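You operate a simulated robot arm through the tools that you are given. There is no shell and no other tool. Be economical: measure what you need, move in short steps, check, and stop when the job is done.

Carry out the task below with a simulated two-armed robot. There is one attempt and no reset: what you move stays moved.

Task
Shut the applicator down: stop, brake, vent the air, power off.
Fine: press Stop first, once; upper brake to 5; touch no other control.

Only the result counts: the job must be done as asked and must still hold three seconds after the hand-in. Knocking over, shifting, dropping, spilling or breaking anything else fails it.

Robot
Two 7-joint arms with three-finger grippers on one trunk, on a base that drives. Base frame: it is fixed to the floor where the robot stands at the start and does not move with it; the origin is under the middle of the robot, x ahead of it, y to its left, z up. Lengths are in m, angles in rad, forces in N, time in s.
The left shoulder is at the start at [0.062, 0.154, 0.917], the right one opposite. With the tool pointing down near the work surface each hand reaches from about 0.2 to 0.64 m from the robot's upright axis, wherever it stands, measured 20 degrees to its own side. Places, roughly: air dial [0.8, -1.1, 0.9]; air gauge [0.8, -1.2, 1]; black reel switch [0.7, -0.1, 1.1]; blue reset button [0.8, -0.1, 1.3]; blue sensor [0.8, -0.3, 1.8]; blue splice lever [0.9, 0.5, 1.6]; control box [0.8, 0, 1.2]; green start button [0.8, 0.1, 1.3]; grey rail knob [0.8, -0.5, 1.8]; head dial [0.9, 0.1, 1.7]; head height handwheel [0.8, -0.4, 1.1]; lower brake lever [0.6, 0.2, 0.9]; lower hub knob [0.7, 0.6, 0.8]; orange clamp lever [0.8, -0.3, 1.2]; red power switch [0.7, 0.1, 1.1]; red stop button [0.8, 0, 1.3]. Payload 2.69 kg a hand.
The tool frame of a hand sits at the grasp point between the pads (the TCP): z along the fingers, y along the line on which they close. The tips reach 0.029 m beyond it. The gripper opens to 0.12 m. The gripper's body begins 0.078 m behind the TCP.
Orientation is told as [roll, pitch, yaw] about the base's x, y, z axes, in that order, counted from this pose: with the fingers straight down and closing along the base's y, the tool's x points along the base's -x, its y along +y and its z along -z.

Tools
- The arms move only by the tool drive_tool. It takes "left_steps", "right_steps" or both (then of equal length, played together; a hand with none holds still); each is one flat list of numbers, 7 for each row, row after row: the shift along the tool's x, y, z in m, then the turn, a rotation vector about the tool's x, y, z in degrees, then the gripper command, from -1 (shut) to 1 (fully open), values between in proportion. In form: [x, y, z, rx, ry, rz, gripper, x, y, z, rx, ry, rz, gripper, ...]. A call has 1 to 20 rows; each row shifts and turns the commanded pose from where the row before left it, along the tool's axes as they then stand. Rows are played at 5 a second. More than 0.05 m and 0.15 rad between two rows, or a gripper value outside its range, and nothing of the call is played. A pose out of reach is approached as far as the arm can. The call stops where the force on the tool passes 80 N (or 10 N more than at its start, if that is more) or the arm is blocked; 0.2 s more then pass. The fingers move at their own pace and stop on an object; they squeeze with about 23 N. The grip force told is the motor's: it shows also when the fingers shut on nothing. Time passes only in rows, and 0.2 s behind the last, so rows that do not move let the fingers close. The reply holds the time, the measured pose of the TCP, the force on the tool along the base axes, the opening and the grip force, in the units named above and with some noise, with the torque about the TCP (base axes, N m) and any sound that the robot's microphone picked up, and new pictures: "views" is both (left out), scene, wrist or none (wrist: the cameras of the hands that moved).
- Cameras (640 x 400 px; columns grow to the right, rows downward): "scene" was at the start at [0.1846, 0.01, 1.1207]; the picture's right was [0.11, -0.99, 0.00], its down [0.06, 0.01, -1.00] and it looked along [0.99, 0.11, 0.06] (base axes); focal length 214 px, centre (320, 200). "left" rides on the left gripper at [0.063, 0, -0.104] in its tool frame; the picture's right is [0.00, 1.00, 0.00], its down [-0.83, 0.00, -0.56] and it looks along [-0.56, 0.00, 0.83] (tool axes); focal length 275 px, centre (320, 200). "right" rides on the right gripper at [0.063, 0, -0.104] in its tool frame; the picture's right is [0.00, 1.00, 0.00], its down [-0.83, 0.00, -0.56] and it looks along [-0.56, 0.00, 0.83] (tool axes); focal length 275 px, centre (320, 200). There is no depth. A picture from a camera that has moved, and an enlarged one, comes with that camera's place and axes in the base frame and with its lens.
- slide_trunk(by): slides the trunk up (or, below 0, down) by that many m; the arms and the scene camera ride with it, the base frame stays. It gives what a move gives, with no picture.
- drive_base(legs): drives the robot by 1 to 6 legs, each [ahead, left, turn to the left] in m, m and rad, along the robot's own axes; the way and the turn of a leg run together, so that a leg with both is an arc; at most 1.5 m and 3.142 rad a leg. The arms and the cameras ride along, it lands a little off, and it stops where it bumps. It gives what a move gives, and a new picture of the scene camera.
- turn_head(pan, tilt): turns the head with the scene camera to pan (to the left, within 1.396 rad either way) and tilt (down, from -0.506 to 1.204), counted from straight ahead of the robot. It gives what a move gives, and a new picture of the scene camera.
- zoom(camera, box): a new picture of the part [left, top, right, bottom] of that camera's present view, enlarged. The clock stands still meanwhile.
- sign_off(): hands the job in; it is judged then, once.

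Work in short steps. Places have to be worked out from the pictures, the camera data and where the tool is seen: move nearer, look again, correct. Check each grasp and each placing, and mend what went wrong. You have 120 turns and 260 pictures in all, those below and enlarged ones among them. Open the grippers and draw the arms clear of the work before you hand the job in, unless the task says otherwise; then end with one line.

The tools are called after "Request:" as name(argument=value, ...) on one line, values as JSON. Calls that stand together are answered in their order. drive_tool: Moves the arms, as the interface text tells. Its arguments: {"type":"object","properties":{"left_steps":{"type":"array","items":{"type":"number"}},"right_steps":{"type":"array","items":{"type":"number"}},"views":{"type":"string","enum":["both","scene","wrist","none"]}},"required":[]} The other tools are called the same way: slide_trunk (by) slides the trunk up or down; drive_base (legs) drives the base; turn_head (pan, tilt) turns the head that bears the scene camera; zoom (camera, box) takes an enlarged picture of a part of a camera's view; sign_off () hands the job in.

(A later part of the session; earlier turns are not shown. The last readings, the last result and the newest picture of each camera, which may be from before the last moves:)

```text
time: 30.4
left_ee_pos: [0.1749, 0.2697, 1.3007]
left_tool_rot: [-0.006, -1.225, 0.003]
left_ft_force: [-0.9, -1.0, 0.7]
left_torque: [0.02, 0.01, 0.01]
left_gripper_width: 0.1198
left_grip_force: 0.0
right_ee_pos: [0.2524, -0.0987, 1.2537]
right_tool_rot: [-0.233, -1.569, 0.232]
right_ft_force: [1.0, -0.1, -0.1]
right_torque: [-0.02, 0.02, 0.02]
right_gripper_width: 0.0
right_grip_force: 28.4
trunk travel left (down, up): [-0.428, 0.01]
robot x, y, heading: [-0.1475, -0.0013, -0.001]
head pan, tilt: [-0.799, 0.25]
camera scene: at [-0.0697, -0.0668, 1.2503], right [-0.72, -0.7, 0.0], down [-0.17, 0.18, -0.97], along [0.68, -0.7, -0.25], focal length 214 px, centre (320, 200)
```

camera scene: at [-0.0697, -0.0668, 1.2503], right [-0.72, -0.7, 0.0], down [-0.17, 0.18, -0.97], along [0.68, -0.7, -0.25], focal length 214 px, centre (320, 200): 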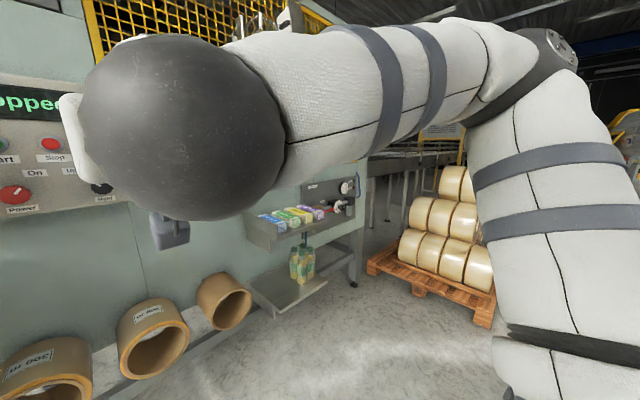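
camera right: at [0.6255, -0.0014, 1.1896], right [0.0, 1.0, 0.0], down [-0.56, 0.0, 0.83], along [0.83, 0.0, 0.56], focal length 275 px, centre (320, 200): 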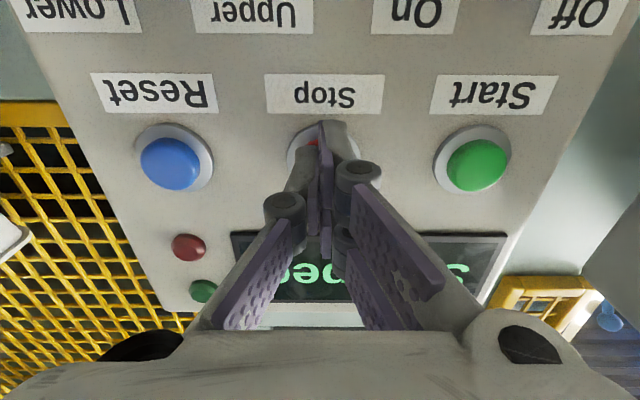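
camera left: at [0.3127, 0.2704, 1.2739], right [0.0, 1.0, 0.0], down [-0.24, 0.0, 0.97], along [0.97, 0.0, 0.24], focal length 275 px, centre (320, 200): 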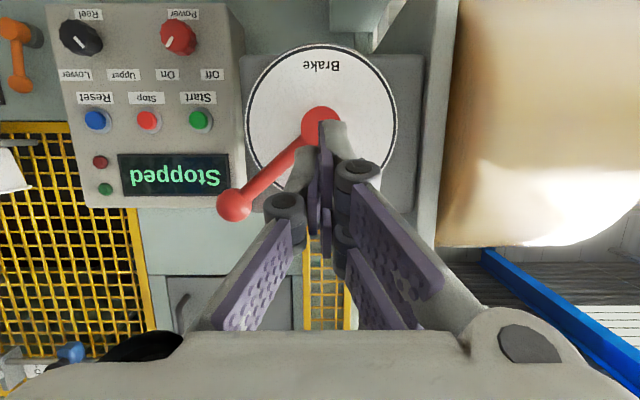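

The pallet lies beyond y ≈ -1.8, so the way is clear. I drive 0.85 m to the right, parallel to the machine.

Request:
drive_base(legs=[[0, -0.85, 0]])

Request:
turn_head(pan=0.1, tilt=0.3)

```text
time: 37.4
left_ee_pos: [0.1723, -0.583, 1.3014]
left_tool_rot: [-0.005, -1.224, 0.001]
left_ft_force: [0.2, -0.9, 0.1]
left_torque: [0.03, -0.01, -0.01]
left_gripper_width: 0.1201
left_grip_force: 0.1
right_ee_pos: [0.2477, -0.9524, 1.2535]
right_tool_rot: [-0.293, -1.569, 0.286]
right_ft_force: [-0.3, -0.1, 0.3]
right_torque: [0.02, 0.0, 0.02]
right_gripper_width: 0.0001
right_grip_force: 28.7
trunk travel left (down, up): [-0.428, 0.01]
robot x, y, heading: [-0.1531, -0.8508, -0.002]
head pan, tilt: [-0.799, 0.25]
camera scene: at [-0.0724, -0.9192, 1.2503], right [-0.72, -0.69, 0.0], down [-0.17, 0.18, -0.97], along [0.67, -0.7, -0.25], focal length 214 px, centre (320, 200)
```

scene: 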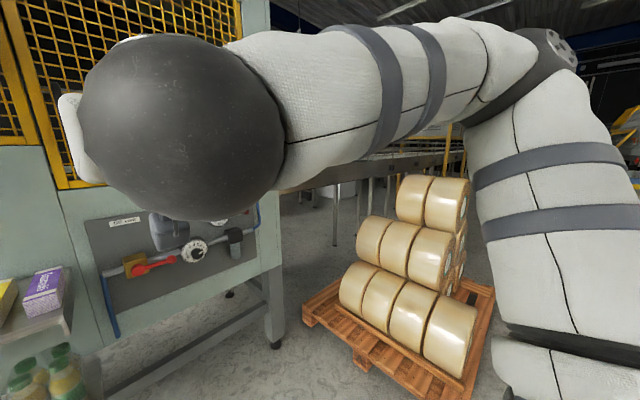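

```text
time: 38.6
left_ee_pos: [0.1723, -0.5825, 1.3011]
left_tool_rot: [-0.005, -1.222, 0.002]
left_ft_force: [0.5, 0.3, 0.5]
left_torque: [0.0, 0.01, -0.01]
left_gripper_width: 0.1199
left_grip_force: 0.1
right_ee_pos: [0.248, -0.9531, 1.2526]
right_tool_rot: [-0.333, -1.573, 0.328]
right_ft_force: [0.1, -0.1, -0.3]
right_torque: [0.01, -0.04, 0.01]
right_gripper_width: 0.0
right_grip_force: 28.9
trunk travel left (down, up): [-0.428, 0.01]
robot x, y, heading: [-0.1529, -0.8494, -0.009]
head pan, tilt: [0.099, 0.3]
camera scene: at [-0.0442, -0.8431, 1.2455], right [0.09, -1.0, 0.0], down [-0.29, -0.03, -0.96], along [0.95, 0.09, -0.3], focal length 214 px, centre (320, 200)
```

scene: 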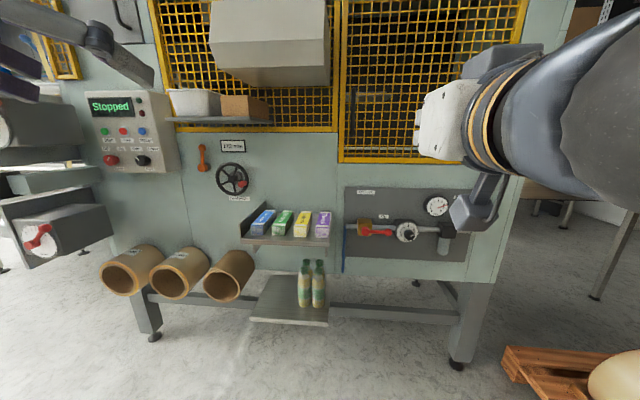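

Good view of the air panel. I zoom in on it.

Request:
zoom(camera="scene", box=[335, 175, 485, 275])

```text
4.00 times, centred on (410, 225) of scene
camera zoom: at [-0.0442, -0.8431, 1.2455], right [0.09, -1.0, 0.0], down [-0.29, -0.03, -0.96], along [0.95, 0.09, -0.3], focal length 858 px, centre (-40, 100)
```

zoom: 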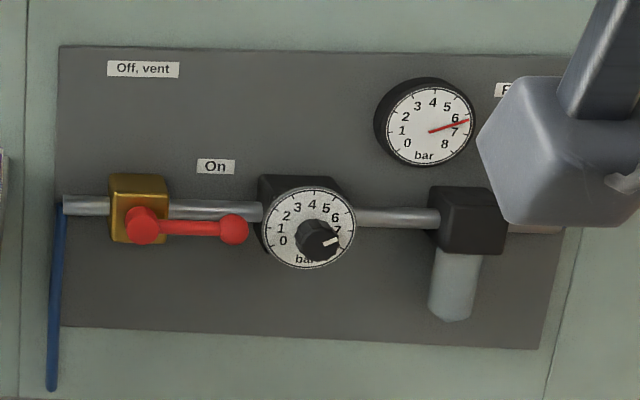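

The vent control is the red valve lever (On = right, "Off, vent" = up); the pressure dial must stay untouched. The lever pivot is about [0.72, -0.945, 0.88] and its knob about 0.09 m to the right. I drive 0.2 m ahead.

Request:
drive_base(legs=[[0.22, -0.03, 0]])

Request:
drive_tool(right_steps=[0.05, 0, 0, 0, 0, 0, -1, 0.05, 0, 0, 0, 0, 0, -1, 0.05, 0, 0, 0, 0, 0, -1, 0.05, 0, 0, 0, 0, 0, -1, 0.05, 0, 0, 0, 0, 0, -1, 0.05, 0, 0, 0, 0, 0, -1, 0.05, 0, 0, 0, 0, 0, -1], views="both")

```text
time: 40.3
left_ee_pos: [0.3937, -0.6132, 1.3011]
left_tool_rot: [-0.006, -1.224, 0.003]
left_ft_force: [1.0, -0.3, 0.1]
left_torque: [0.0, 0.0, -0.01]
left_gripper_width: 0.1203
left_grip_force: 0.1
right_ee_pos: [0.4693, -0.9834, 1.2533]
right_tool_rot: [-0.181, -1.571, 0.178]
right_ft_force: [0.3, 0.0, 0.5]
right_torque: [0.01, 0.01, 0.01]
right_gripper_width: 0.0003
right_grip_force: 28.7
trunk travel left (down, up): [-0.428, 0.01]
robot x, y, heading: [0.0696, -0.882, -0.005]
head pan, tilt: [0.099, 0.3]
camera scene: at [0.1769, -0.8736, 1.2455], right [0.1, -1.0, 0.0], down [-0.29, -0.03, -0.96], along [0.95, 0.09, -0.3], focal length 214 px, centre (320, 200)
```

scene: 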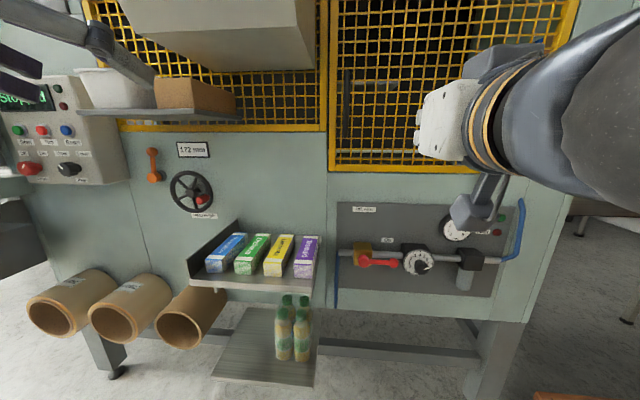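

```text
time: 41.9
left_ee_pos: [0.3941, -0.6136, 1.2997]
left_tool_rot: [-0.007, -1.221, 0.003]
left_ft_force: [-0.1, 0.4, 0.1]
left_torque: [-0.02, 0.01, 0.0]
left_gripper_width: 0.12
left_grip_force: 0.0
right_ee_pos: [0.4855, -0.9706, 0.9061]
right_tool_rot: [1.793, -1.572, -1.792]
right_ft_force: [-0.1, 0.3, -0.2]
right_torque: [0.0, -0.01, 0.01]
right_gripper_width: 0.0
right_grip_force: 28.5
right hand out of reach, approached as far as the arm can: row 3, 4
trunk travel left (down, up): [-0.428, 0.01]
robot x, y, heading: [0.0695, -0.8845, -0.004]
head pan, tilt: [0.099, 0.3]
camera scene: at [0.1768, -0.8734, 1.2454], right [0.1, -1.0, 0.0], down [-0.29, -0.03, -0.96], along [0.95, 0.09, -0.3], focal length 214 px, centre (320, 200)
camera right: at [0.3813, -0.9717, 0.843], right [0.0, 1.0, 0.0], down [-0.56, 0.0, 0.83], along [0.83, 0.0, 0.56], focal length 275 px, centre (320, 200)
```

scene: 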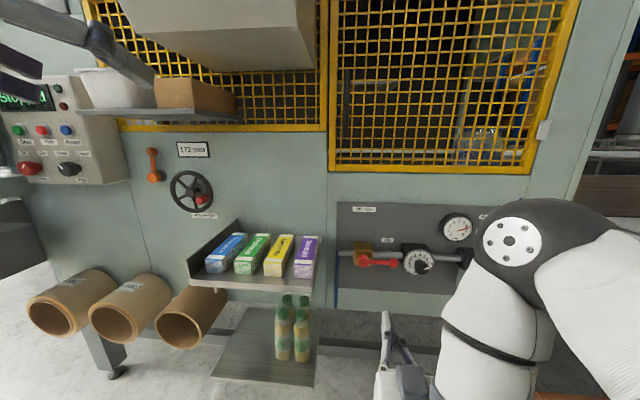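
right: 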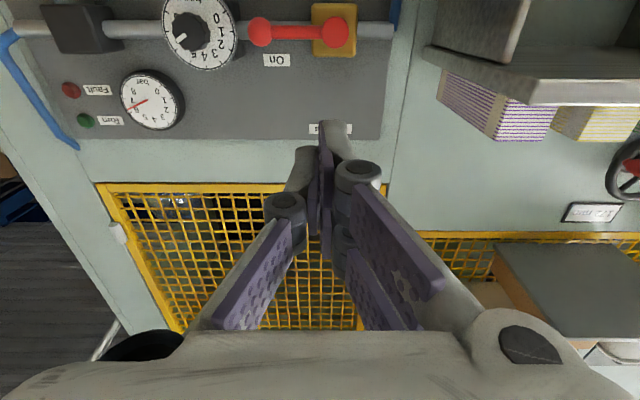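

I zoom both cameras for a more exact fix of the lever.

Request:
zoom(camera="scene", box=[335, 195, 475, 300])

Request:
zoom(camera="right", box=[150, 0, 390, 150])

```text
3.81 times, centred on (405, 248) of scene
camera zoom: at [0.1768, -0.8734, 1.2454], right [0.1, -1.0, 0.0], down [-0.29, -0.03, -0.96], along [0.95, 0.09, -0.3], focal length 817 px, centre (-4, 19)
```

zoom: 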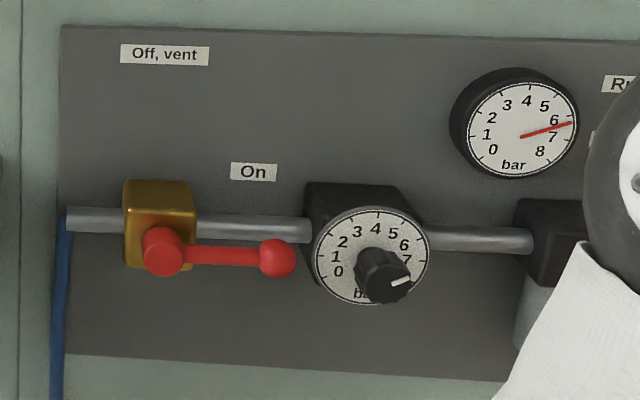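

```text
2.67 times, centred on (270, 75) of right
camera zoom: at [0.3813, -0.9717, 0.843], right [0.0, 1.0, 0.0], down [-0.56, 0.0, 0.83], along [0.83, 0.0, 0.56], focal length 734 px, centre (453, 533)
```

zoom: 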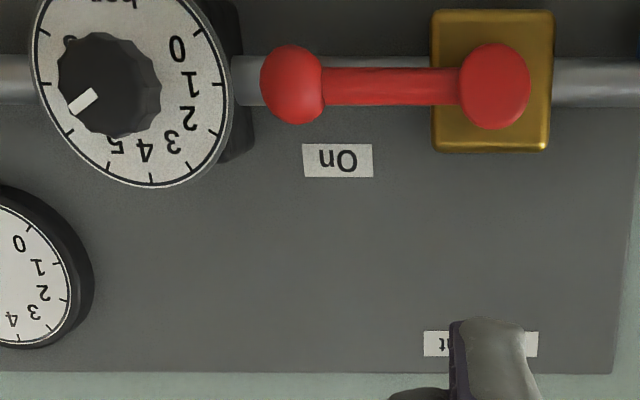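

Fix: valve pivot y ≈ -0.953, z ≈ 0.861; lever in plane x ≈ 0.765, reaching right to a knob at y ≈ -1.044. I go below the lever at radius 0.055 and advance most of the way.

Request:
drive_tool(right_steps=[0.04, -0.018, 0, 0, 0, 0, -1, 0.04, -0.019, 0, 0, 0, 0, -1, 0, 0, 0.05, 0, 0, 0, -1, 0, 0, 0.05, 0, 0, 0, -1, 0, 0, 0.05, 0, 0, 0, -1, 0, 0, 0.04, 0, 0, 0, -1], views="both")

Request:
zoom(camera="scene", box=[335, 195, 475, 300])

```text
time: 43.3
left_ee_pos: [0.3927, -0.6125, 1.3014]
left_tool_rot: [-0.006, -1.222, 0.002]
left_ft_force: [1.1, -0.1, 0.3]
left_torque: [0.01, 0.03, -0.05]
left_gripper_width: 0.1201
left_grip_force: 0.1
right_ee_pos: [0.6768, -1.0082, 0.8261]
right_tool_rot: [-1.178, -1.568, 1.175]
right_ft_force: [-0.2, -0.4, 0.5]
right_torque: [0.02, -0.01, 0.01]
right_gripper_width: 0.0001
right_grip_force: 28.4
trunk travel left (down, up): [-0.428, 0.01]
robot x, y, heading: [0.0689, -0.8819, -0.005]
head pan, tilt: [0.099, 0.3]
camera scene: at [0.1766, -0.8736, 1.2455], right [0.1, -1.0, 0.0], down [-0.29, -0.03, -0.96], along [0.95, 0.09, -0.3], focal length 214 px, centre (320, 200)
camera right: at [0.5723, -1.0096, 0.7634], right [0.0, 1.0, -0.01], down [-0.56, 0.01, 0.83], along [0.83, 0.0, 0.56], focal length 275 px, centre (320, 200)
```

scene: 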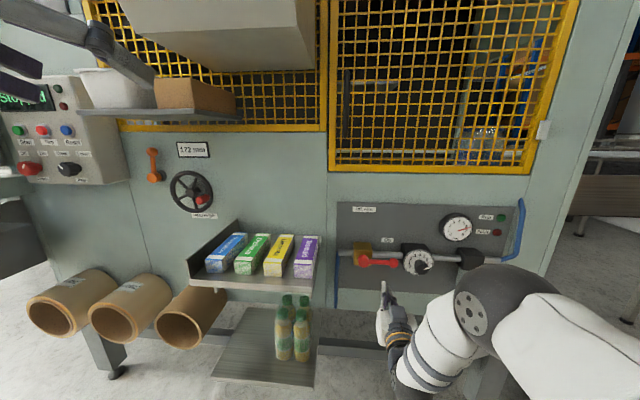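
right: 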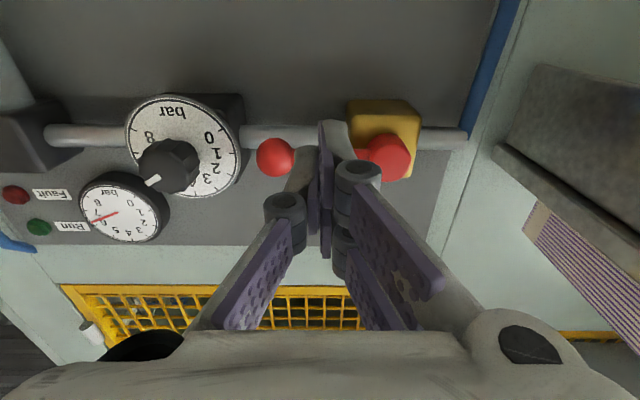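

```text
3.81 times, centred on (405, 248) of scene
camera zoom: at [0.1766, -0.8736, 1.2455], right [0.1, -1.0, 0.0], down [-0.29, -0.03, -0.96], along [0.95, 0.09, -0.3], focal length 817 px, centre (-4, 19)
```

zoom: 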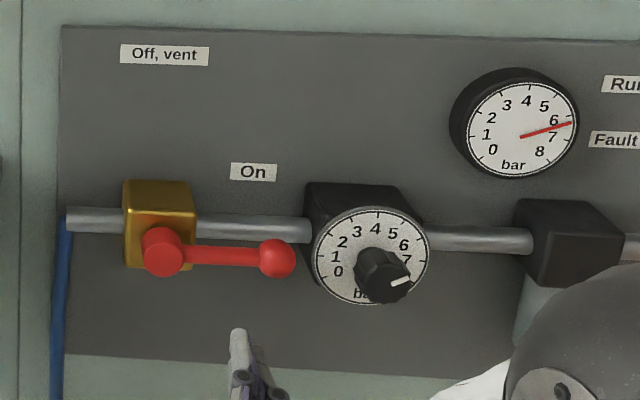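

The finger passes under the lever between pivot and knob, clear of the dial. I advance the last 6.5 cm.

Request:
drive_tool(right_steps=[0, 0, 0.03, 0, 0, 0, -1, 0, 0, 0.025, 0, 0, 0, -1, 0, 0, 0.01, 0, 0, 0, -1], views="wrist")

Request:
zoom(camera="scene", box=[335, 195, 475, 300])

```text
time: 44.1
left_ee_pos: [0.3934, -0.6138, 1.3]
left_tool_rot: [-0.005, -1.222, 0.003]
left_ft_force: [-0.8, -0.5, 0.4]
left_torque: [0.0, 0.02, 0.03]
left_gripper_width: 0.1201
left_grip_force: 0.0
right_ee_pos: [0.7395, -1.009, 0.8261]
right_tool_rot: [-0.695, -1.57, 0.693]
right_ft_force: [0.7, -0.6, 0.5]
right_torque: [0.02, 0.0, 0.01]
right_gripper_width: 0.0002
right_grip_force: 28.9
trunk travel left (down, up): [-0.428, 0.01]
robot x, y, heading: [0.0687, -0.8819, -0.004]
head pan, tilt: [0.099, 0.3]
camera right: at [0.6362, -1.0097, 0.7635], right [0.0, 1.0, -0.01], down [-0.56, 0.01, 0.83], along [0.83, 0.0, 0.56], focal length 275 px, centre (320, 200)
```

right: 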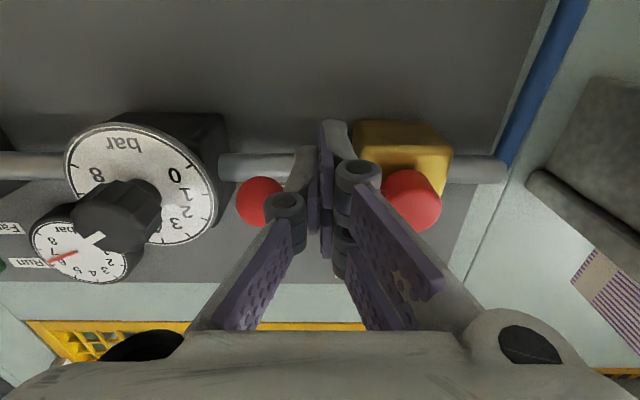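

```text
3.81 times, centred on (405, 248) of scene
camera zoom: at [0.1764, -0.8735, 1.2455], right [0.1, -1.0, 0.0], down [-0.29, -0.03, -0.96], along [0.95, 0.09, -0.3], focal length 817 px, centre (-4, 19)
```

zoom: 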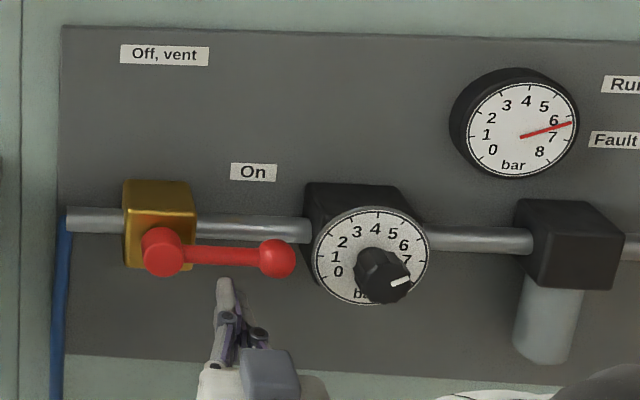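

The tip is under the rod. I lift it along the arc around the valve pivot, to about two thirds, then check.

Request:
drive_tool(right_steps=[-0.0075, 0, 0, 0, 0, 0, -1, -0.0075, 0, 0, 0, 0, 0, -1, -0.0098, -0.0026, 0, 0, 0, 0, -1, -0.0102, -0.0009, 0, 0, 0, 0, -1, -0.0076, 0.001, 0, 0, 0, 0, -1, -0.0075, 0.001, 0, 0, 0, 0, -1, -0.0071, 0.0027, 0, 0, 0, 0, -1, -0.0071, 0.0031, 0, 0, 0, 0, -1, -0.0121, 0.0093, 0, 0, 0, 0, -1], views="wrist")

Request:
zoom(camera="scene", box=[335, 195, 475, 300])

```text
time: 46.1
left_ee_pos: [0.3926, -0.6131, 1.3013]
left_tool_rot: [-0.008, -1.225, 0.003]
left_ft_force: [-0.6, -0.3, -0.1]
left_torque: [0.0, 0.02, 0.02]
left_gripper_width: 0.1202
left_grip_force: 0.0
right_ee_pos: [0.7403, -0.9967, 0.9036]
right_tool_rot: [-1.452, -1.571, 1.448]
right_ft_force: [0.1, -0.3, 0.2]
right_torque: [0.03, -0.04, -0.03]
right_gripper_width: 0.0002
right_grip_force: 28.6
trunk travel left (down, up): [-0.428, 0.01]
robot x, y, heading: [0.0655, -0.8847, -0.002]
head pan, tilt: [0.099, 0.3]
camera right: at [0.6356, -0.9965, 0.8399], right [0.0, 1.0, -0.01], down [-0.56, 0.01, 0.83], along [0.83, 0.0, 0.56], focal length 275 px, centre (320, 200)
```

right: 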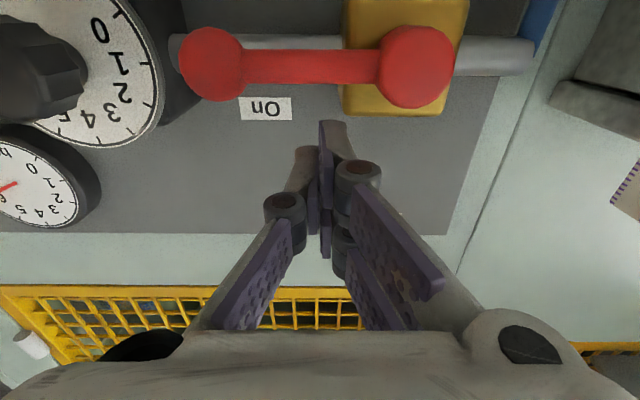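

```text
3.81 times, centred on (405, 248) of scene
camera zoom: at [0.1761, -0.8733, 1.2456], right [0.1, -1.0, 0.0], down [-0.29, -0.03, -0.96], along [0.95, 0.09, -0.3], focal length 817 px, centre (-4, 19)
```

zoom: 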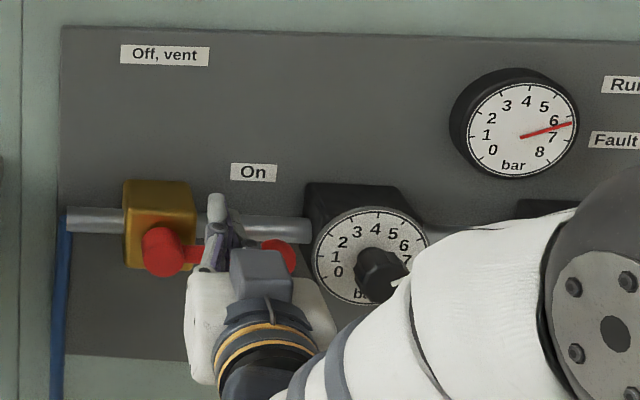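

The fingertip passed just in front of the lever: re-triangulation puts it at x ≈ 0.776. I return below it and go 17 mm deeper.

Request:
drive_tool(right_steps=[0, 0, -0.05, 0, 0, 0, -1, 0.04, -0.006, 0, 0, 0, 0, -1, 0.04, -0.006, 0, 0, 0, 0, -1, 0, 0, 0.04, 0, 0, 0, -1, 0, 0, 0.02, 0, 0, 0, -1, 0, 0, 0.008, 0, 0, 0, -1], views="wrist")

Request:
zoom(camera="scene", box=[335, 195, 475, 300])

```text
time: 47.5
left_ee_pos: [0.3924, -0.6147, 1.302]
left_tool_rot: [-0.006, -1.224, 0.001]
left_ft_force: [0.8, 0.1, 0.9]
left_torque: [-0.02, -0.03, 0.03]
left_gripper_width: 0.1201
left_grip_force: 0.0
right_ee_pos: [0.7566, -1.0082, 0.822]
right_tool_rot: [-0.71, -1.57, 0.708]
right_ft_force: [-0.1, -0.5, -0.6]
right_torque: [0.01, 0.01, 0.03]
right_gripper_width: 0.0003
right_grip_force: 28.4
trunk travel left (down, up): [-0.428, 0.01]
robot x, y, heading: [0.0672, -0.8827, -0.001]
head pan, tilt: [0.099, 0.3]
camera right: at [0.6536, -1.0092, 0.759], right [0.0, 1.0, -0.01], down [-0.56, 0.01, 0.83], along [0.83, 0.0, 0.56], focal length 275 px, centre (320, 200)
```

right: 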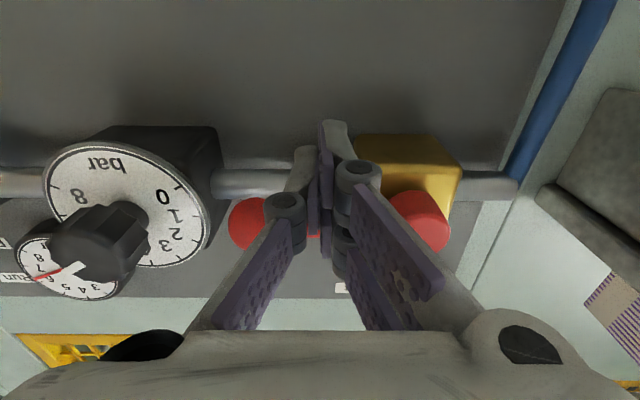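

```text
3.81 times, centred on (405, 248) of scene
camera zoom: at [0.1763, -0.8735, 1.2455], right [0.1, -1.0, 0.0], down [-0.29, -0.03, -0.96], along [0.95, 0.09, -0.3], focal length 817 px, centre (-4, 19)
```

zoom: 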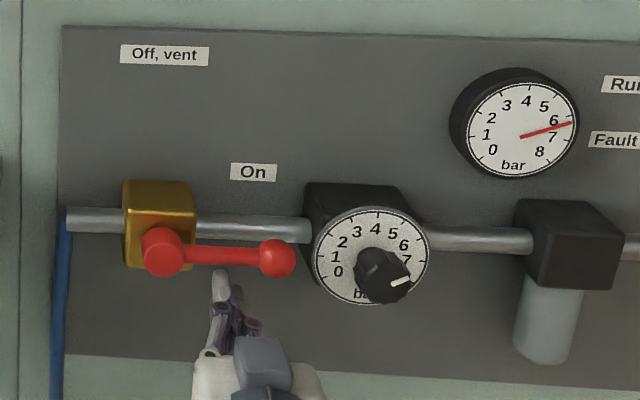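

The tip is now deeper and under the rod. I lift 2.5 cm and check that the lever follows.

Request:
drive_tool(right_steps=[-0.008, 0, 0, 0, 0, 0, -1, -0.008, 0, 0, 0, 0, 0, -1, -0.008, 0, 0, 0, 0, 0, -1, -0.006, 0, 0, 0, 0, 0, -1], views="wrist")

Request:
zoom(camera="scene", box=[335, 195, 475, 300])

```text
time: 48.5
left_ee_pos: [0.394, -0.6129, 1.3014]
left_tool_rot: [-0.005, -1.224, 0.002]
left_ft_force: [0.5, -0.2, -0.6]
left_torque: [-0.02, 0.0, 0.03]
left_gripper_width: 0.1198
left_grip_force: 0.0
right_ee_pos: [0.7576, -1.0084, 0.854]
right_tool_rot: [2.583, -1.571, -2.585]
right_ft_force: [0.5, 0.2, -2.2]
right_torque: [-0.03, 0.06, 0.03]
right_gripper_width: 0.0002
right_grip_force: 28.7
trunk travel left (down, up): [-0.428, 0.01]
robot x, y, heading: [0.0644, -0.8838, -0.004]
head pan, tilt: [0.099, 0.3]
camera right: at [0.6536, -1.0088, 0.7901], right [0.0, 1.0, 0.0], down [-0.56, 0.01, 0.83], along [0.83, 0.0, 0.56], focal length 275 px, centre (320, 200)
```

right: 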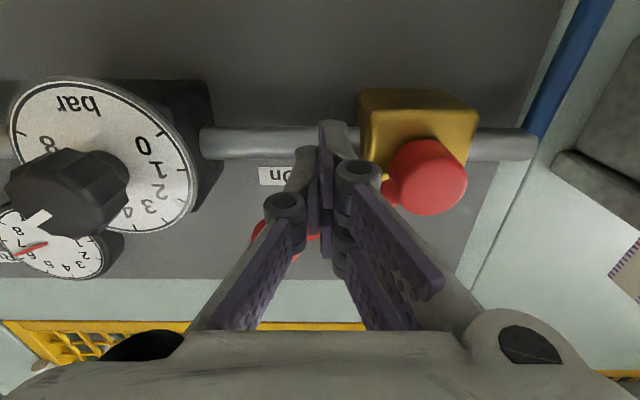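

```text
3.81 times, centred on (405, 248) of scene
camera zoom: at [0.1765, -0.8736, 1.2456], right [0.1, -1.0, 0.0], down [-0.29, -0.03, -0.96], along [0.95, 0.09, -0.3], focal length 817 px, centre (-4, 19)
```

zoom: 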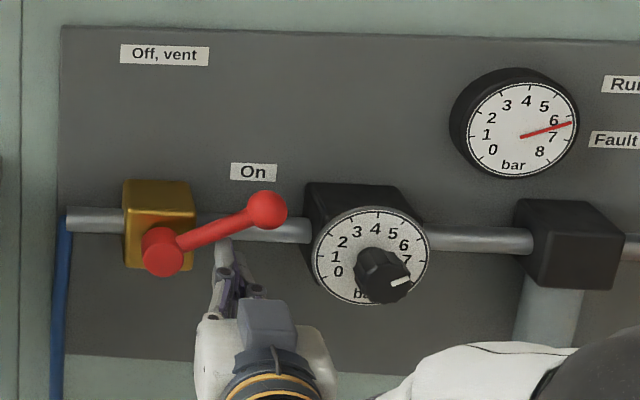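

The lever follows and is at about 25°. I continue along the arc.

Request:
drive_tool(right_steps=[-0.0094, 0, 0, 0, 0, 0, -1, -0.0094, 0, 0, 0, 0, 0, -1, -0.0069, 0.0028, 0, 0, 0, 0, -1, -0.0068, 0.0028, 0, 0, 0, 0, -1, -0.0059, 0.0045, 0, 0, 0, 0, -1, -0.0059, 0.0046, 0, 0, 0, 0, -1, -0.0064, 0.0076, 0, 0, 0, 0, -1], views="wrist")

Request:
zoom(camera="scene", box=[335, 195, 475, 300])

```text
time: 50.1
left_ee_pos: [0.3916, -0.6137, 1.3019]
left_tool_rot: [-0.007, -1.224, 0.003]
left_ft_force: [0.0, -0.6, 0.1]
left_torque: [-0.02, -0.01, 0.0]
left_gripper_width: 0.12
left_grip_force: 0.0
right_ee_pos: [0.7562, -0.9844, 0.9033]
right_tool_rot: [-2.585, -1.572, 2.583]
right_ft_force: [-0.8, -1.3, 0.8]
right_torque: [0.01, 0.0, -0.01]
right_gripper_width: 0.0002
right_grip_force: 28.6
trunk travel left (down, up): [-0.428, 0.01]
robot x, y, heading: [0.0668, -0.8827, -0.002]
head pan, tilt: [0.099, 0.3]
camera right: at [0.6533, -0.986, 0.841], right [0.0, 1.0, 0.0], down [-0.56, 0.01, 0.83], along [0.83, 0.0, 0.56], focal length 275 px, centre (320, 200)
```

right: 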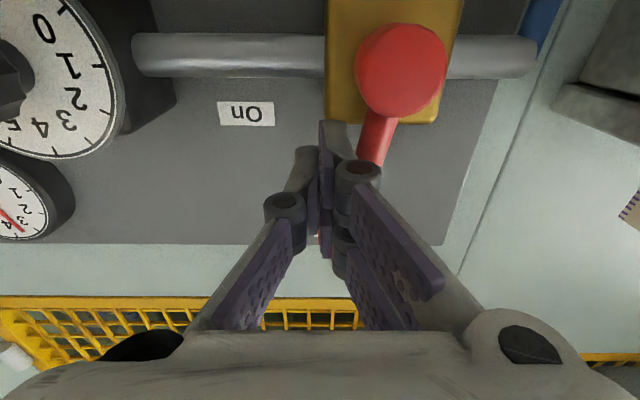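

```text
3.81 times, centred on (405, 248) of scene
camera zoom: at [0.1761, -0.8734, 1.2456], right [0.1, -1.0, 0.0], down [-0.29, -0.03, -0.96], along [0.95, 0.09, -0.3], focal length 817 px, centre (-4, 19)
```

zoom: 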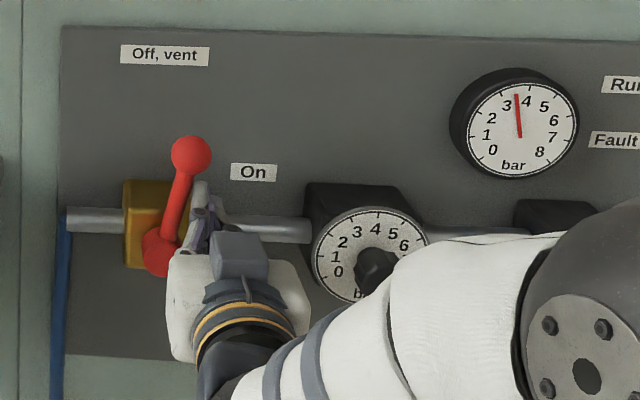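

The gauge is already falling; the lever is some 10–15° short of vertical. I push left the last centimetre or so.

Request:
drive_tool(right_steps=[-0.003, 0.006, 0, 0, 0, 0, -1, -0.002, 0.006, 0, 0, 0, 0, -1, 0, 0.003, 0, 0, 0, 0, -1], views="wrist")

Request:
zoom(camera="scene", box=[335, 195, 475, 300])

```text
time: 50.9
left_ee_pos: [0.3923, -0.6147, 1.302]
left_tool_rot: [-0.004, -1.224, 0.0]
left_ft_force: [-0.1, 0.8, -0.4]
left_torque: [0.04, -0.02, -0.02]
left_gripper_width: 0.1198
left_grip_force: 0.3
right_ee_pos: [0.7574, -0.9731, 0.9093]
right_tool_rot: [2.972, -1.57, -2.979]
right_ft_force: [-0.5, -4.9, 1.2]
right_torque: [-0.03, 0.01, -0.12]
right_gripper_width: 0.0
right_grip_force: 28.5
trunk travel left (down, up): [-0.428, 0.01]
robot x, y, heading: [0.0705, -0.8819, -0.006]
head pan, tilt: [0.099, 0.3]
camera right: at [0.6535, -0.9729, 0.8459], right [0.01, 1.0, 0.0], down [-0.56, 0.01, 0.83], along [0.83, 0.0, 0.56], focal length 275 px, centre (320, 200)
```

right: 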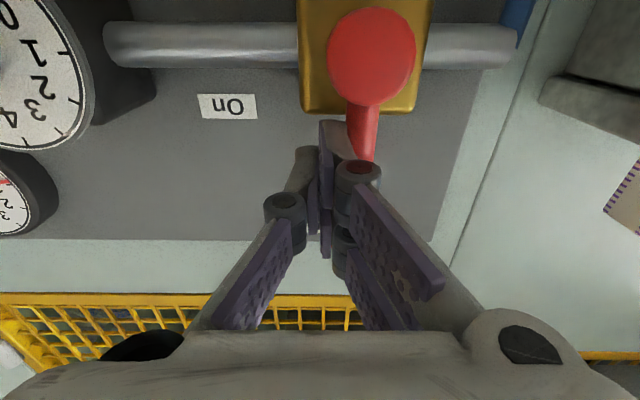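

```text
3.81 times, centred on (405, 248) of scene
camera zoom: at [0.1762, -0.8743, 1.2456], right [0.1, -1.0, 0.0], down [-0.29, -0.03, -0.96], along [0.95, 0.09, -0.3], focal length 817 px, centre (-4, 19)
```

zoom: 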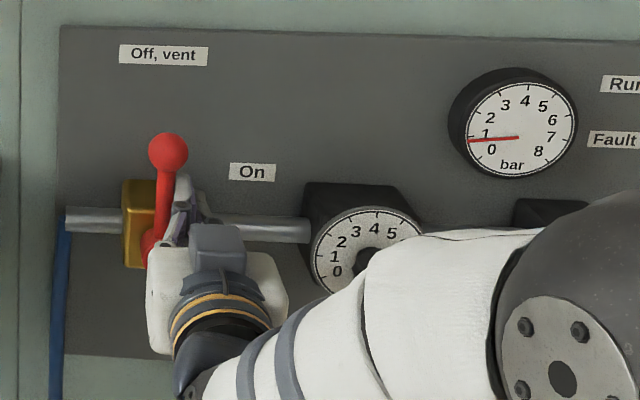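

Lever nearly vertical, gauge nearly zero, force rising slightly. One more small push to seat it, then see.

Request:
drive_tool(right_steps=[0, 0.003, 0, 0, 0, 0, -1, 0, 0.002, 0, 0, 0, 0, -1], views="none")

Request:
zoom(camera="scene", box=[335, 195, 475, 300])

```text
time: 51.5
left_ee_pos: [0.3924, -0.617, 1.3014]
left_tool_rot: [0.002, -1.224, -0.005]
left_ft_force: [-1.1, 0.3, 0.7]
left_torque: [-0.01, 0.01, -0.02]
left_gripper_width: 0.1203
left_grip_force: 0.1
right_ee_pos: [0.757, -0.9739, 0.9085]
right_tool_rot: [2.111, -1.567, -2.121]
right_ft_force: [-3.7, -24.6, 2.1]
right_torque: [-0.19, -0.08, -0.45]
right_gripper_width: 0.0
right_grip_force: 28.0
trunk travel left (down, up): [-0.428, 0.01]
robot x, y, heading: [0.0659, -0.882, -0.001]
head pan, tilt: [0.099, 0.3]
```

```text
3.81 times, centred on (405, 248) of scene
camera zoom: at [0.1755, -0.8767, 1.2457], right [0.1, -1.0, 0.0], down [-0.29, -0.03, -0.96], along [0.95, 0.09, -0.29], focal length 817 px, centre (-4, 19)
```

zoom: 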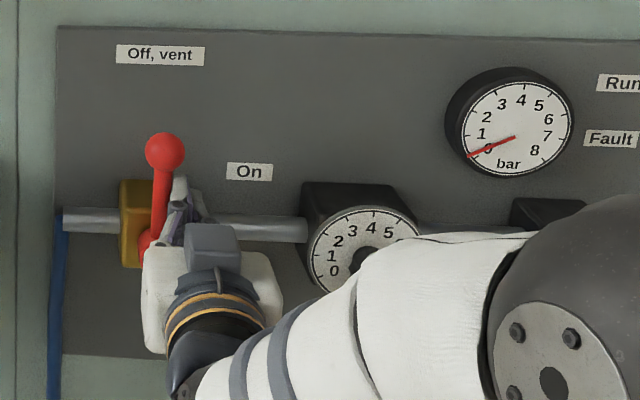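

The lever is against its stop at vertical and the gauge reads 0. I withdraw the hand: sideways a touch, then straight back, then up.

Request:
drive_tool(right_steps=[0, -0.01, 0, 0, 0, 0, -1, 0, 0, -0.04, 0, 0, 0, -1, 0, 0, -0.05, 0, 0, 0, -1, 0, 0, -0.05, 0, 0, 0, -1, 0, 0, -0.05, 0, 0, 0, -1], views="scene")

Request:
zoom(camera="scene", box=[335, 195, 475, 300])

```text
time: 52.7
left_ee_pos: [0.3922, -0.614, 1.3008]
left_tool_rot: [-0.009, -1.222, 0.004]
left_ft_force: [0.1, 0.5, 0.8]
left_torque: [0.02, -0.04, 0.02]
left_gripper_width: 0.1203
left_grip_force: 0.1
right_ee_pos: [0.5667, -0.9761, 0.9099]
right_tool_rot: [2.721, -1.571, -2.723]
right_ft_force: [-0.7, -0.2, -0.1]
right_torque: [0.01, 0.03, 0.01]
right_gripper_width: 0.0002
right_grip_force: 28.7
trunk travel left (down, up): [-0.428, 0.01]
robot x, y, heading: [0.0669, -0.8843, -0.007]
head pan, tilt: [0.099, 0.3]
camera scene: at [0.1758, -0.8734, 1.2456], right [0.1, -1.0, 0.0], down [-0.29, -0.03, -0.96], along [0.95, 0.09, -0.3], focal length 214 px, centre (320, 200)
```

scene: 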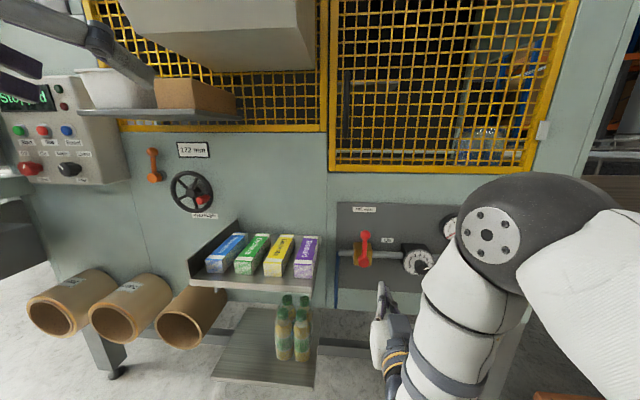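

```text
3.81 times, centred on (405, 248) of scene
camera zoom: at [0.1758, -0.8734, 1.2456], right [0.1, -1.0, 0.0], down [-0.29, -0.03, -0.96], along [0.95, 0.09, -0.3], focal length 817 px, centre (-4, 19)
```

zoom: 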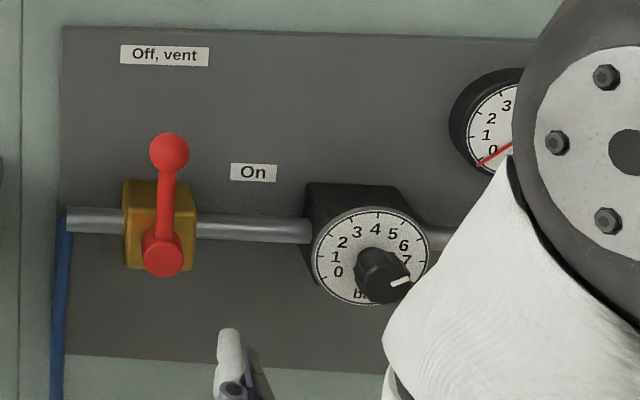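

Vent done: lever up, gauge at 0, dial untouched. I raise the right hand, back off, and drive back to the control box.

Request:
drive_tool(right_steps=[-0.048, 0, 0, 0, 0, 0, -1, -0.048, 0, 0, 0, 0, 0, -1, -0.048, 0, 0, 0, 0, 0, -1, -0.048, 0, 0, 0, 0, 0, -1, -0.048, 0, 0, 0, 0, 0, -1], views="none")

Request:
drive_base(legs=[[-0.22, 0, 0], [0, 0.88, 0]])

Request:
turn_head(pan=0.1, tilt=0.05)

```text
time: 53.9
left_ee_pos: [0.393, -0.6148, 1.3013]
left_tool_rot: [-0.002, -1.223, 0.0]
left_ft_force: [0.1, 0.0, -0.2]
left_torque: [-0.02, 0.0, 0.04]
left_gripper_width: 0.1202
left_grip_force: 0.0
right_ee_pos: [0.5671, -0.9775, 1.148]
right_tool_rot: [0.104, -1.569, -0.11]
right_ft_force: [0.1, -0.6, 0.3]
right_torque: [0.02, 0.02, 0.05]
right_gripper_width: 0.0
right_grip_force: 29.0
trunk travel left (down, up): [-0.428, 0.01]
robot x, y, heading: [0.0663, -0.8856, -0.007]
head pan, tilt: [0.099, 0.3]
```

```text
time: 62.2
left_ee_pos: [0.1768, 0.2621, 1.3011]
left_tool_rot: [-0.007, -1.223, 0.003]
left_ft_force: [0.6, 0.1, 0.2]
left_torque: [0.0, 0.03, 0.01]
left_gripper_width: 0.1197
left_grip_force: 0.1
right_ee_pos: [0.3497, -0.1005, 1.1487]
right_tool_rot: [-0.677, -1.571, 0.671]
right_ft_force: [0.4, 0.3, 0.3]
right_torque: [-0.01, 0.02, -0.03]
right_gripper_width: 0.0002
right_grip_force: 28.8
trunk travel left (down, up): [-0.428, 0.01]
robot x, y, heading: [-0.1534, -0.0031, -0.003]
head pan, tilt: [0.099, 0.3]
camera scene: at [-0.0405, 0.0027, 1.2455], right [0.1, -1.0, 0.0], down [-0.29, -0.03, -0.96], along [0.95, 0.09, -0.3], focal length 214 px, centre (320, 200)
```

scene: 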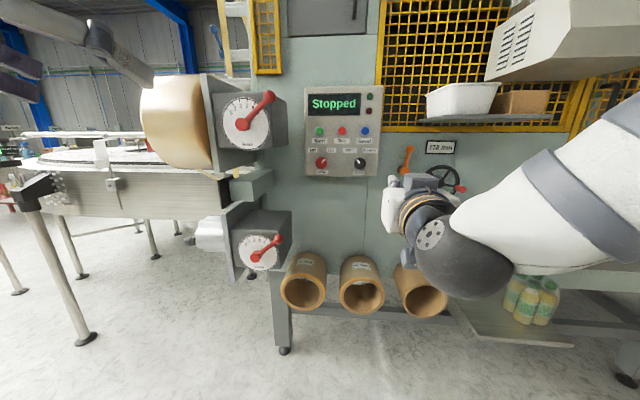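

```text
time: 63.0
left_ee_pos: [0.1766, 0.2624, 1.3019]
left_tool_rot: [-0.007, -1.223, 0.002]
left_ft_force: [-0.1, -0.3, -0.2]
left_torque: [-0.01, -0.01, -0.01]
left_gripper_width: 0.1203
left_grip_force: 0.0
right_ee_pos: [0.3491, -0.1006, 1.149]
right_tool_rot: [-0.622, -1.571, 0.617]
right_ft_force: [-0.2, 0.5, 0.4]
right_torque: [-0.01, 0.0, -0.02]
right_gripper_width: 0.0
right_grip_force: 28.2
trunk travel left (down, up): [-0.428, 0.01]
robot x, y, heading: [-0.1443, -0.004, -0.003]
head pan, tilt: [0.099, 0.051]
camera scene: at [-0.0427, 0.0024, 1.2686], right [0.1, -1.0, 0.0], down [-0.05, 0.0, -1.0], along [0.99, 0.1, -0.05], focal length 214 px, centre (320, 200)
```

scene: 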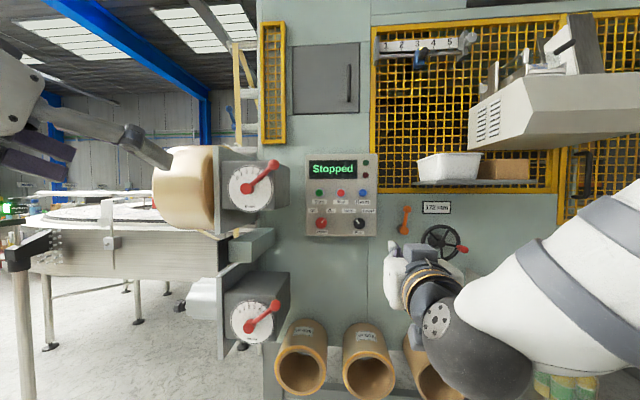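

Everything is as left. I drive ahead 0.25 m to the control box and bring the right hand in line with the power knob (~[0.74, 0.071, 1.147]), opening the fingers partway.

Request:
drive_base(legs=[[0.245, 0, 0]])

Request:
drive_tool(right_steps=[0, 0.045, 0, 0, 0, 0, 0, 0, 0.045, 0, 0, 0, 0, 0, 0, 0.04, 0, 0, 0, 0, 0, 0, 0.04, 0, 0, 0, 0, 0], views="both")

```text
time: 64.8
left_ee_pos: [0.4213, 0.2616, 1.3014]
left_tool_rot: [-0.005, -1.226, 0.003]
left_ft_force: [0.9, 0.6, -0.6]
left_torque: [0.02, 0.02, 0.03]
left_gripper_width: 0.1201
left_grip_force: 0.1
right_ee_pos: [0.5958, -0.0997, 1.1487]
right_tool_rot: [-0.378, -1.571, 0.374]
right_ft_force: [0.8, 0.8, -0.5]
right_torque: [0.0, -0.01, 0.02]
right_gripper_width: 0.0001
right_grip_force: 28.3
trunk travel left (down, up): [-0.428, 0.01]
robot x, y, heading: [0.0946, -0.0091, -0.005]
head pan, tilt: [0.099, 0.051]
camera scene: at [0.2033, 0.0017, 1.2687], right [0.1, -1.0, 0.0], down [-0.05, 0.0, -1.0], along [0.99, 0.1, -0.05], focal length 214 px, centre (320, 200)
```

scene: 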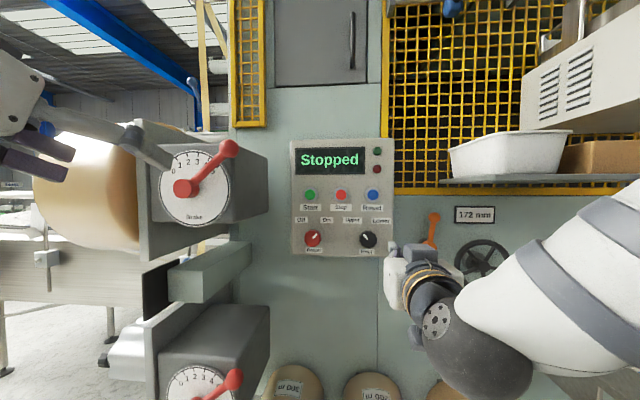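

```text
time: 65.8
left_ee_pos: [0.4214, 0.263, 1.3005]
left_tool_rot: [-0.007, -1.222, 0.003]
left_ft_force: [0.4, 0.3, 0.1]
left_torque: [-0.04, 0.03, 0.01]
left_gripper_width: 0.1198
left_grip_force: 0.1
right_ee_pos: [0.5982, 0.0671, 1.1463]
right_tool_rot: [0.742, -1.562, -0.752]
right_ft_force: [0.1, 0.6, -0.4]
right_torque: [0.01, 0.0, -0.01]
right_gripper_width: 0.0601
right_grip_force: 0.1
trunk travel left (down, up): [-0.428, 0.01]
robot x, y, heading: [0.0955, -0.0085, -0.006]
head pan, tilt: [0.099, 0.051]
camera scene: at [0.2035, 0.0048, 1.2662], right [0.13, -0.99, 0.0], down [-0.07, -0.01, -1.0], along [0.99, 0.12, -0.07], focal length 214 px, centre (320, 200)
camera right: at [0.4942, 0.0678, 1.0838], right [0.01, 1.0, 0.0], down [-0.55, 0.0, 0.83], along [0.83, -0.01, 0.55], focal length 275 px, centre (320, 200)
```

scene: 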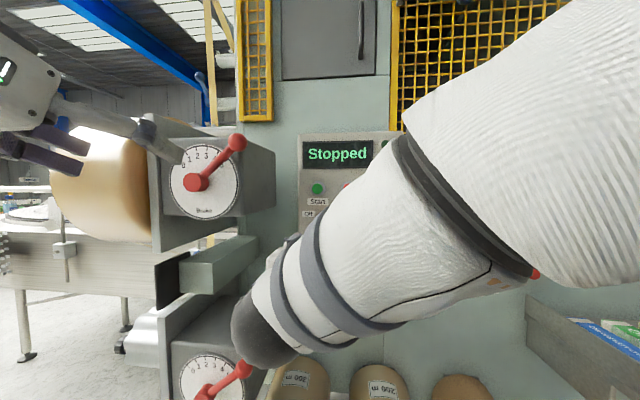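
right: 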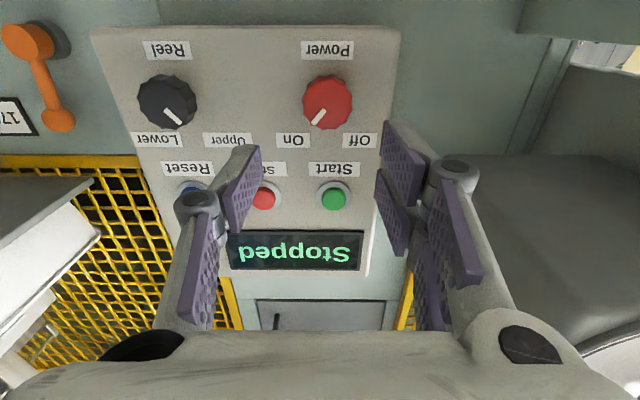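

The scene camera's reported pose shifted by about a degree; I check whether that was transient and whether the lower brake lever is untouched.

Request:
turn_head(pan=0.2, tilt=0.25)

Request:
zoom(camera="right", box=[200, 20, 440, 200])

```text
time: 66.5
left_ee_pos: [0.4219, 0.2617, 1.3002]
left_tool_rot: [-0.006, -1.222, 0.003]
left_ft_force: [0.2, 0.0, 0.3]
left_torque: [0.04, -0.01, 0.0]
left_gripper_width: 0.1198
left_grip_force: 0.1
right_ee_pos: [0.5974, 0.0682, 1.1423]
right_tool_rot: [-0.046, -1.561, 0.042]
right_ft_force: [0.4, 0.4, 0.0]
right_torque: [-0.01, 0.04, -0.01]
right_gripper_width: 0.0601
right_grip_force: 0.0
trunk travel left (down, up): [-0.428, 0.01]
robot x, y, heading: [0.0928, -0.0064, -0.008]
head pan, tilt: [0.201, 0.25]
camera scene: at [0.2033, 0.0057, 1.2644], right [0.14, -0.99, 0.0], down [-0.09, -0.01, -1.0], along [0.99, 0.14, -0.09], focal length 214 px, centre (320, 200)
```

scene: 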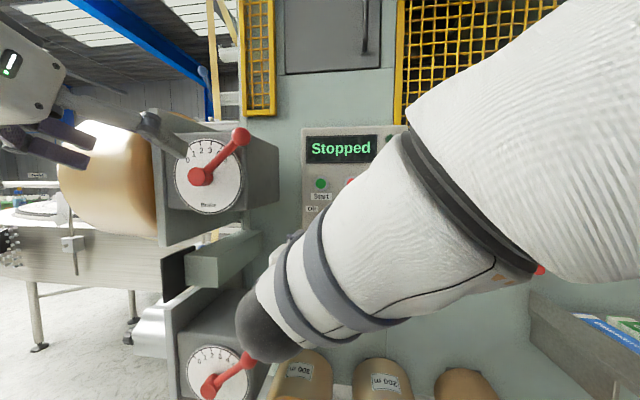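

```text
2.22 times, centred on (320, 110) of right
camera zoom: at [0.4931, 0.0682, 1.0801], right [0.0, 1.0, -0.01], down [-0.55, 0.01, 0.84], along [0.84, 0.0, 0.55], focal length 612 px, centre (320, 400)
```

zoom: 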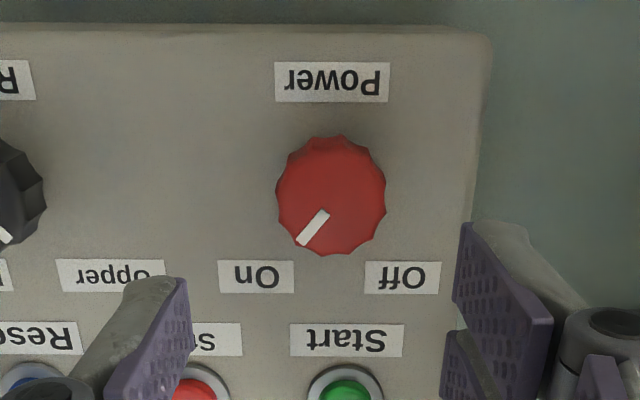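

The right forearm is pressing against the head, so the head can't reach its angle. I back the right hand out to the right the way it came and will use the left hand for the power knob instead.

Request:
drive_tool(right_steps=[0, -0.045, 0, 0, 0, 0, -1, 0, -0.045, 0, 0, 0, 0, -1, 0, -0.045, -0.02, 0, 0, 0, -1, 0, -0.045, -0.02, 0, 0, 0, -1, 0, -0.045, -0.02, 0, 0, 0, -1], views="scene")

```text
time: 67.8
left_ee_pos: [0.4213, 0.26, 1.3016]
left_tool_rot: [-0.001, -1.222, -0.002]
left_ft_force: [-0.5, -0.1, 0.4]
left_torque: [0.02, 0.0, 0.05]
left_gripper_width: 0.1202
left_grip_force: 0.0
right_ee_pos: [0.5347, -0.1588, 1.1493]
right_tool_rot: [-3.015, -1.57, 3.012]
right_ft_force: [0.1, -0.4, 0.0]
right_torque: [-0.02, -0.02, 0.06]
right_gripper_width: 0.0001
right_grip_force: 23.4
trunk travel left (down, up): [-0.428, 0.01]
robot x, y, heading: [0.0983, -0.008, -0.006]
head pan, tilt: [0.201, 0.25]
camera scene: at [0.2031, 0.0096, 1.2504], right [0.2, -0.98, 0.0], down [-0.24, -0.05, -0.97], along [0.95, 0.19, -0.25], focal length 214 px, centre (320, 200)
```

scene: 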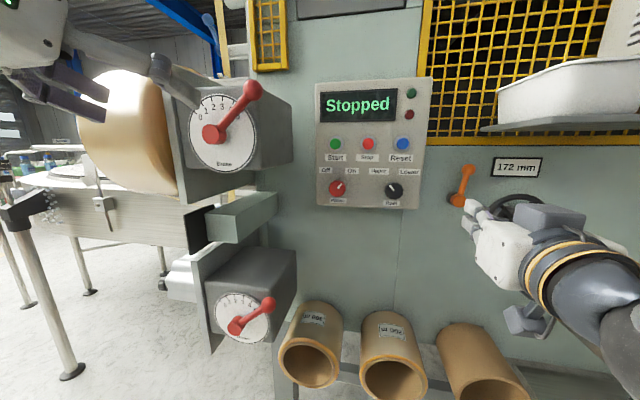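

Head is free and nothing was disturbed. I straighten the left hand, close to about half opening, then lower it and move toward the power knob's line.

Request:
drive_tool(left_steps=[0, 0, 0, 0, -8, 0, -0.2, 0, 0, 0, 0, -8, 0, -0.2, 0, 0, 0, 0, -4, 0, -0.2, 0.02, -0.03, 0, 0, 0, 0, -0.2, 0.03, -0.03, 0.01, 0, 0, 0, -0.2, 0.035, -0.03, 0.02, 0, 0, 0, -0.2, 0.035, -0.03, 0.03, 0, 0, 0, -0.2, 0.034, 0, 0.03, 0, 0, 0, -0.2, 0, 0, 0.04, 0, 0, 0, -0.2, 0, -0.03, 0.03, 0, 0, 0, -0.2, 0, -0.04, 0, 0, 0, 0, -0.2], views="both")

```text
refused: row 6 steps farther than a row can; nothing moved
```

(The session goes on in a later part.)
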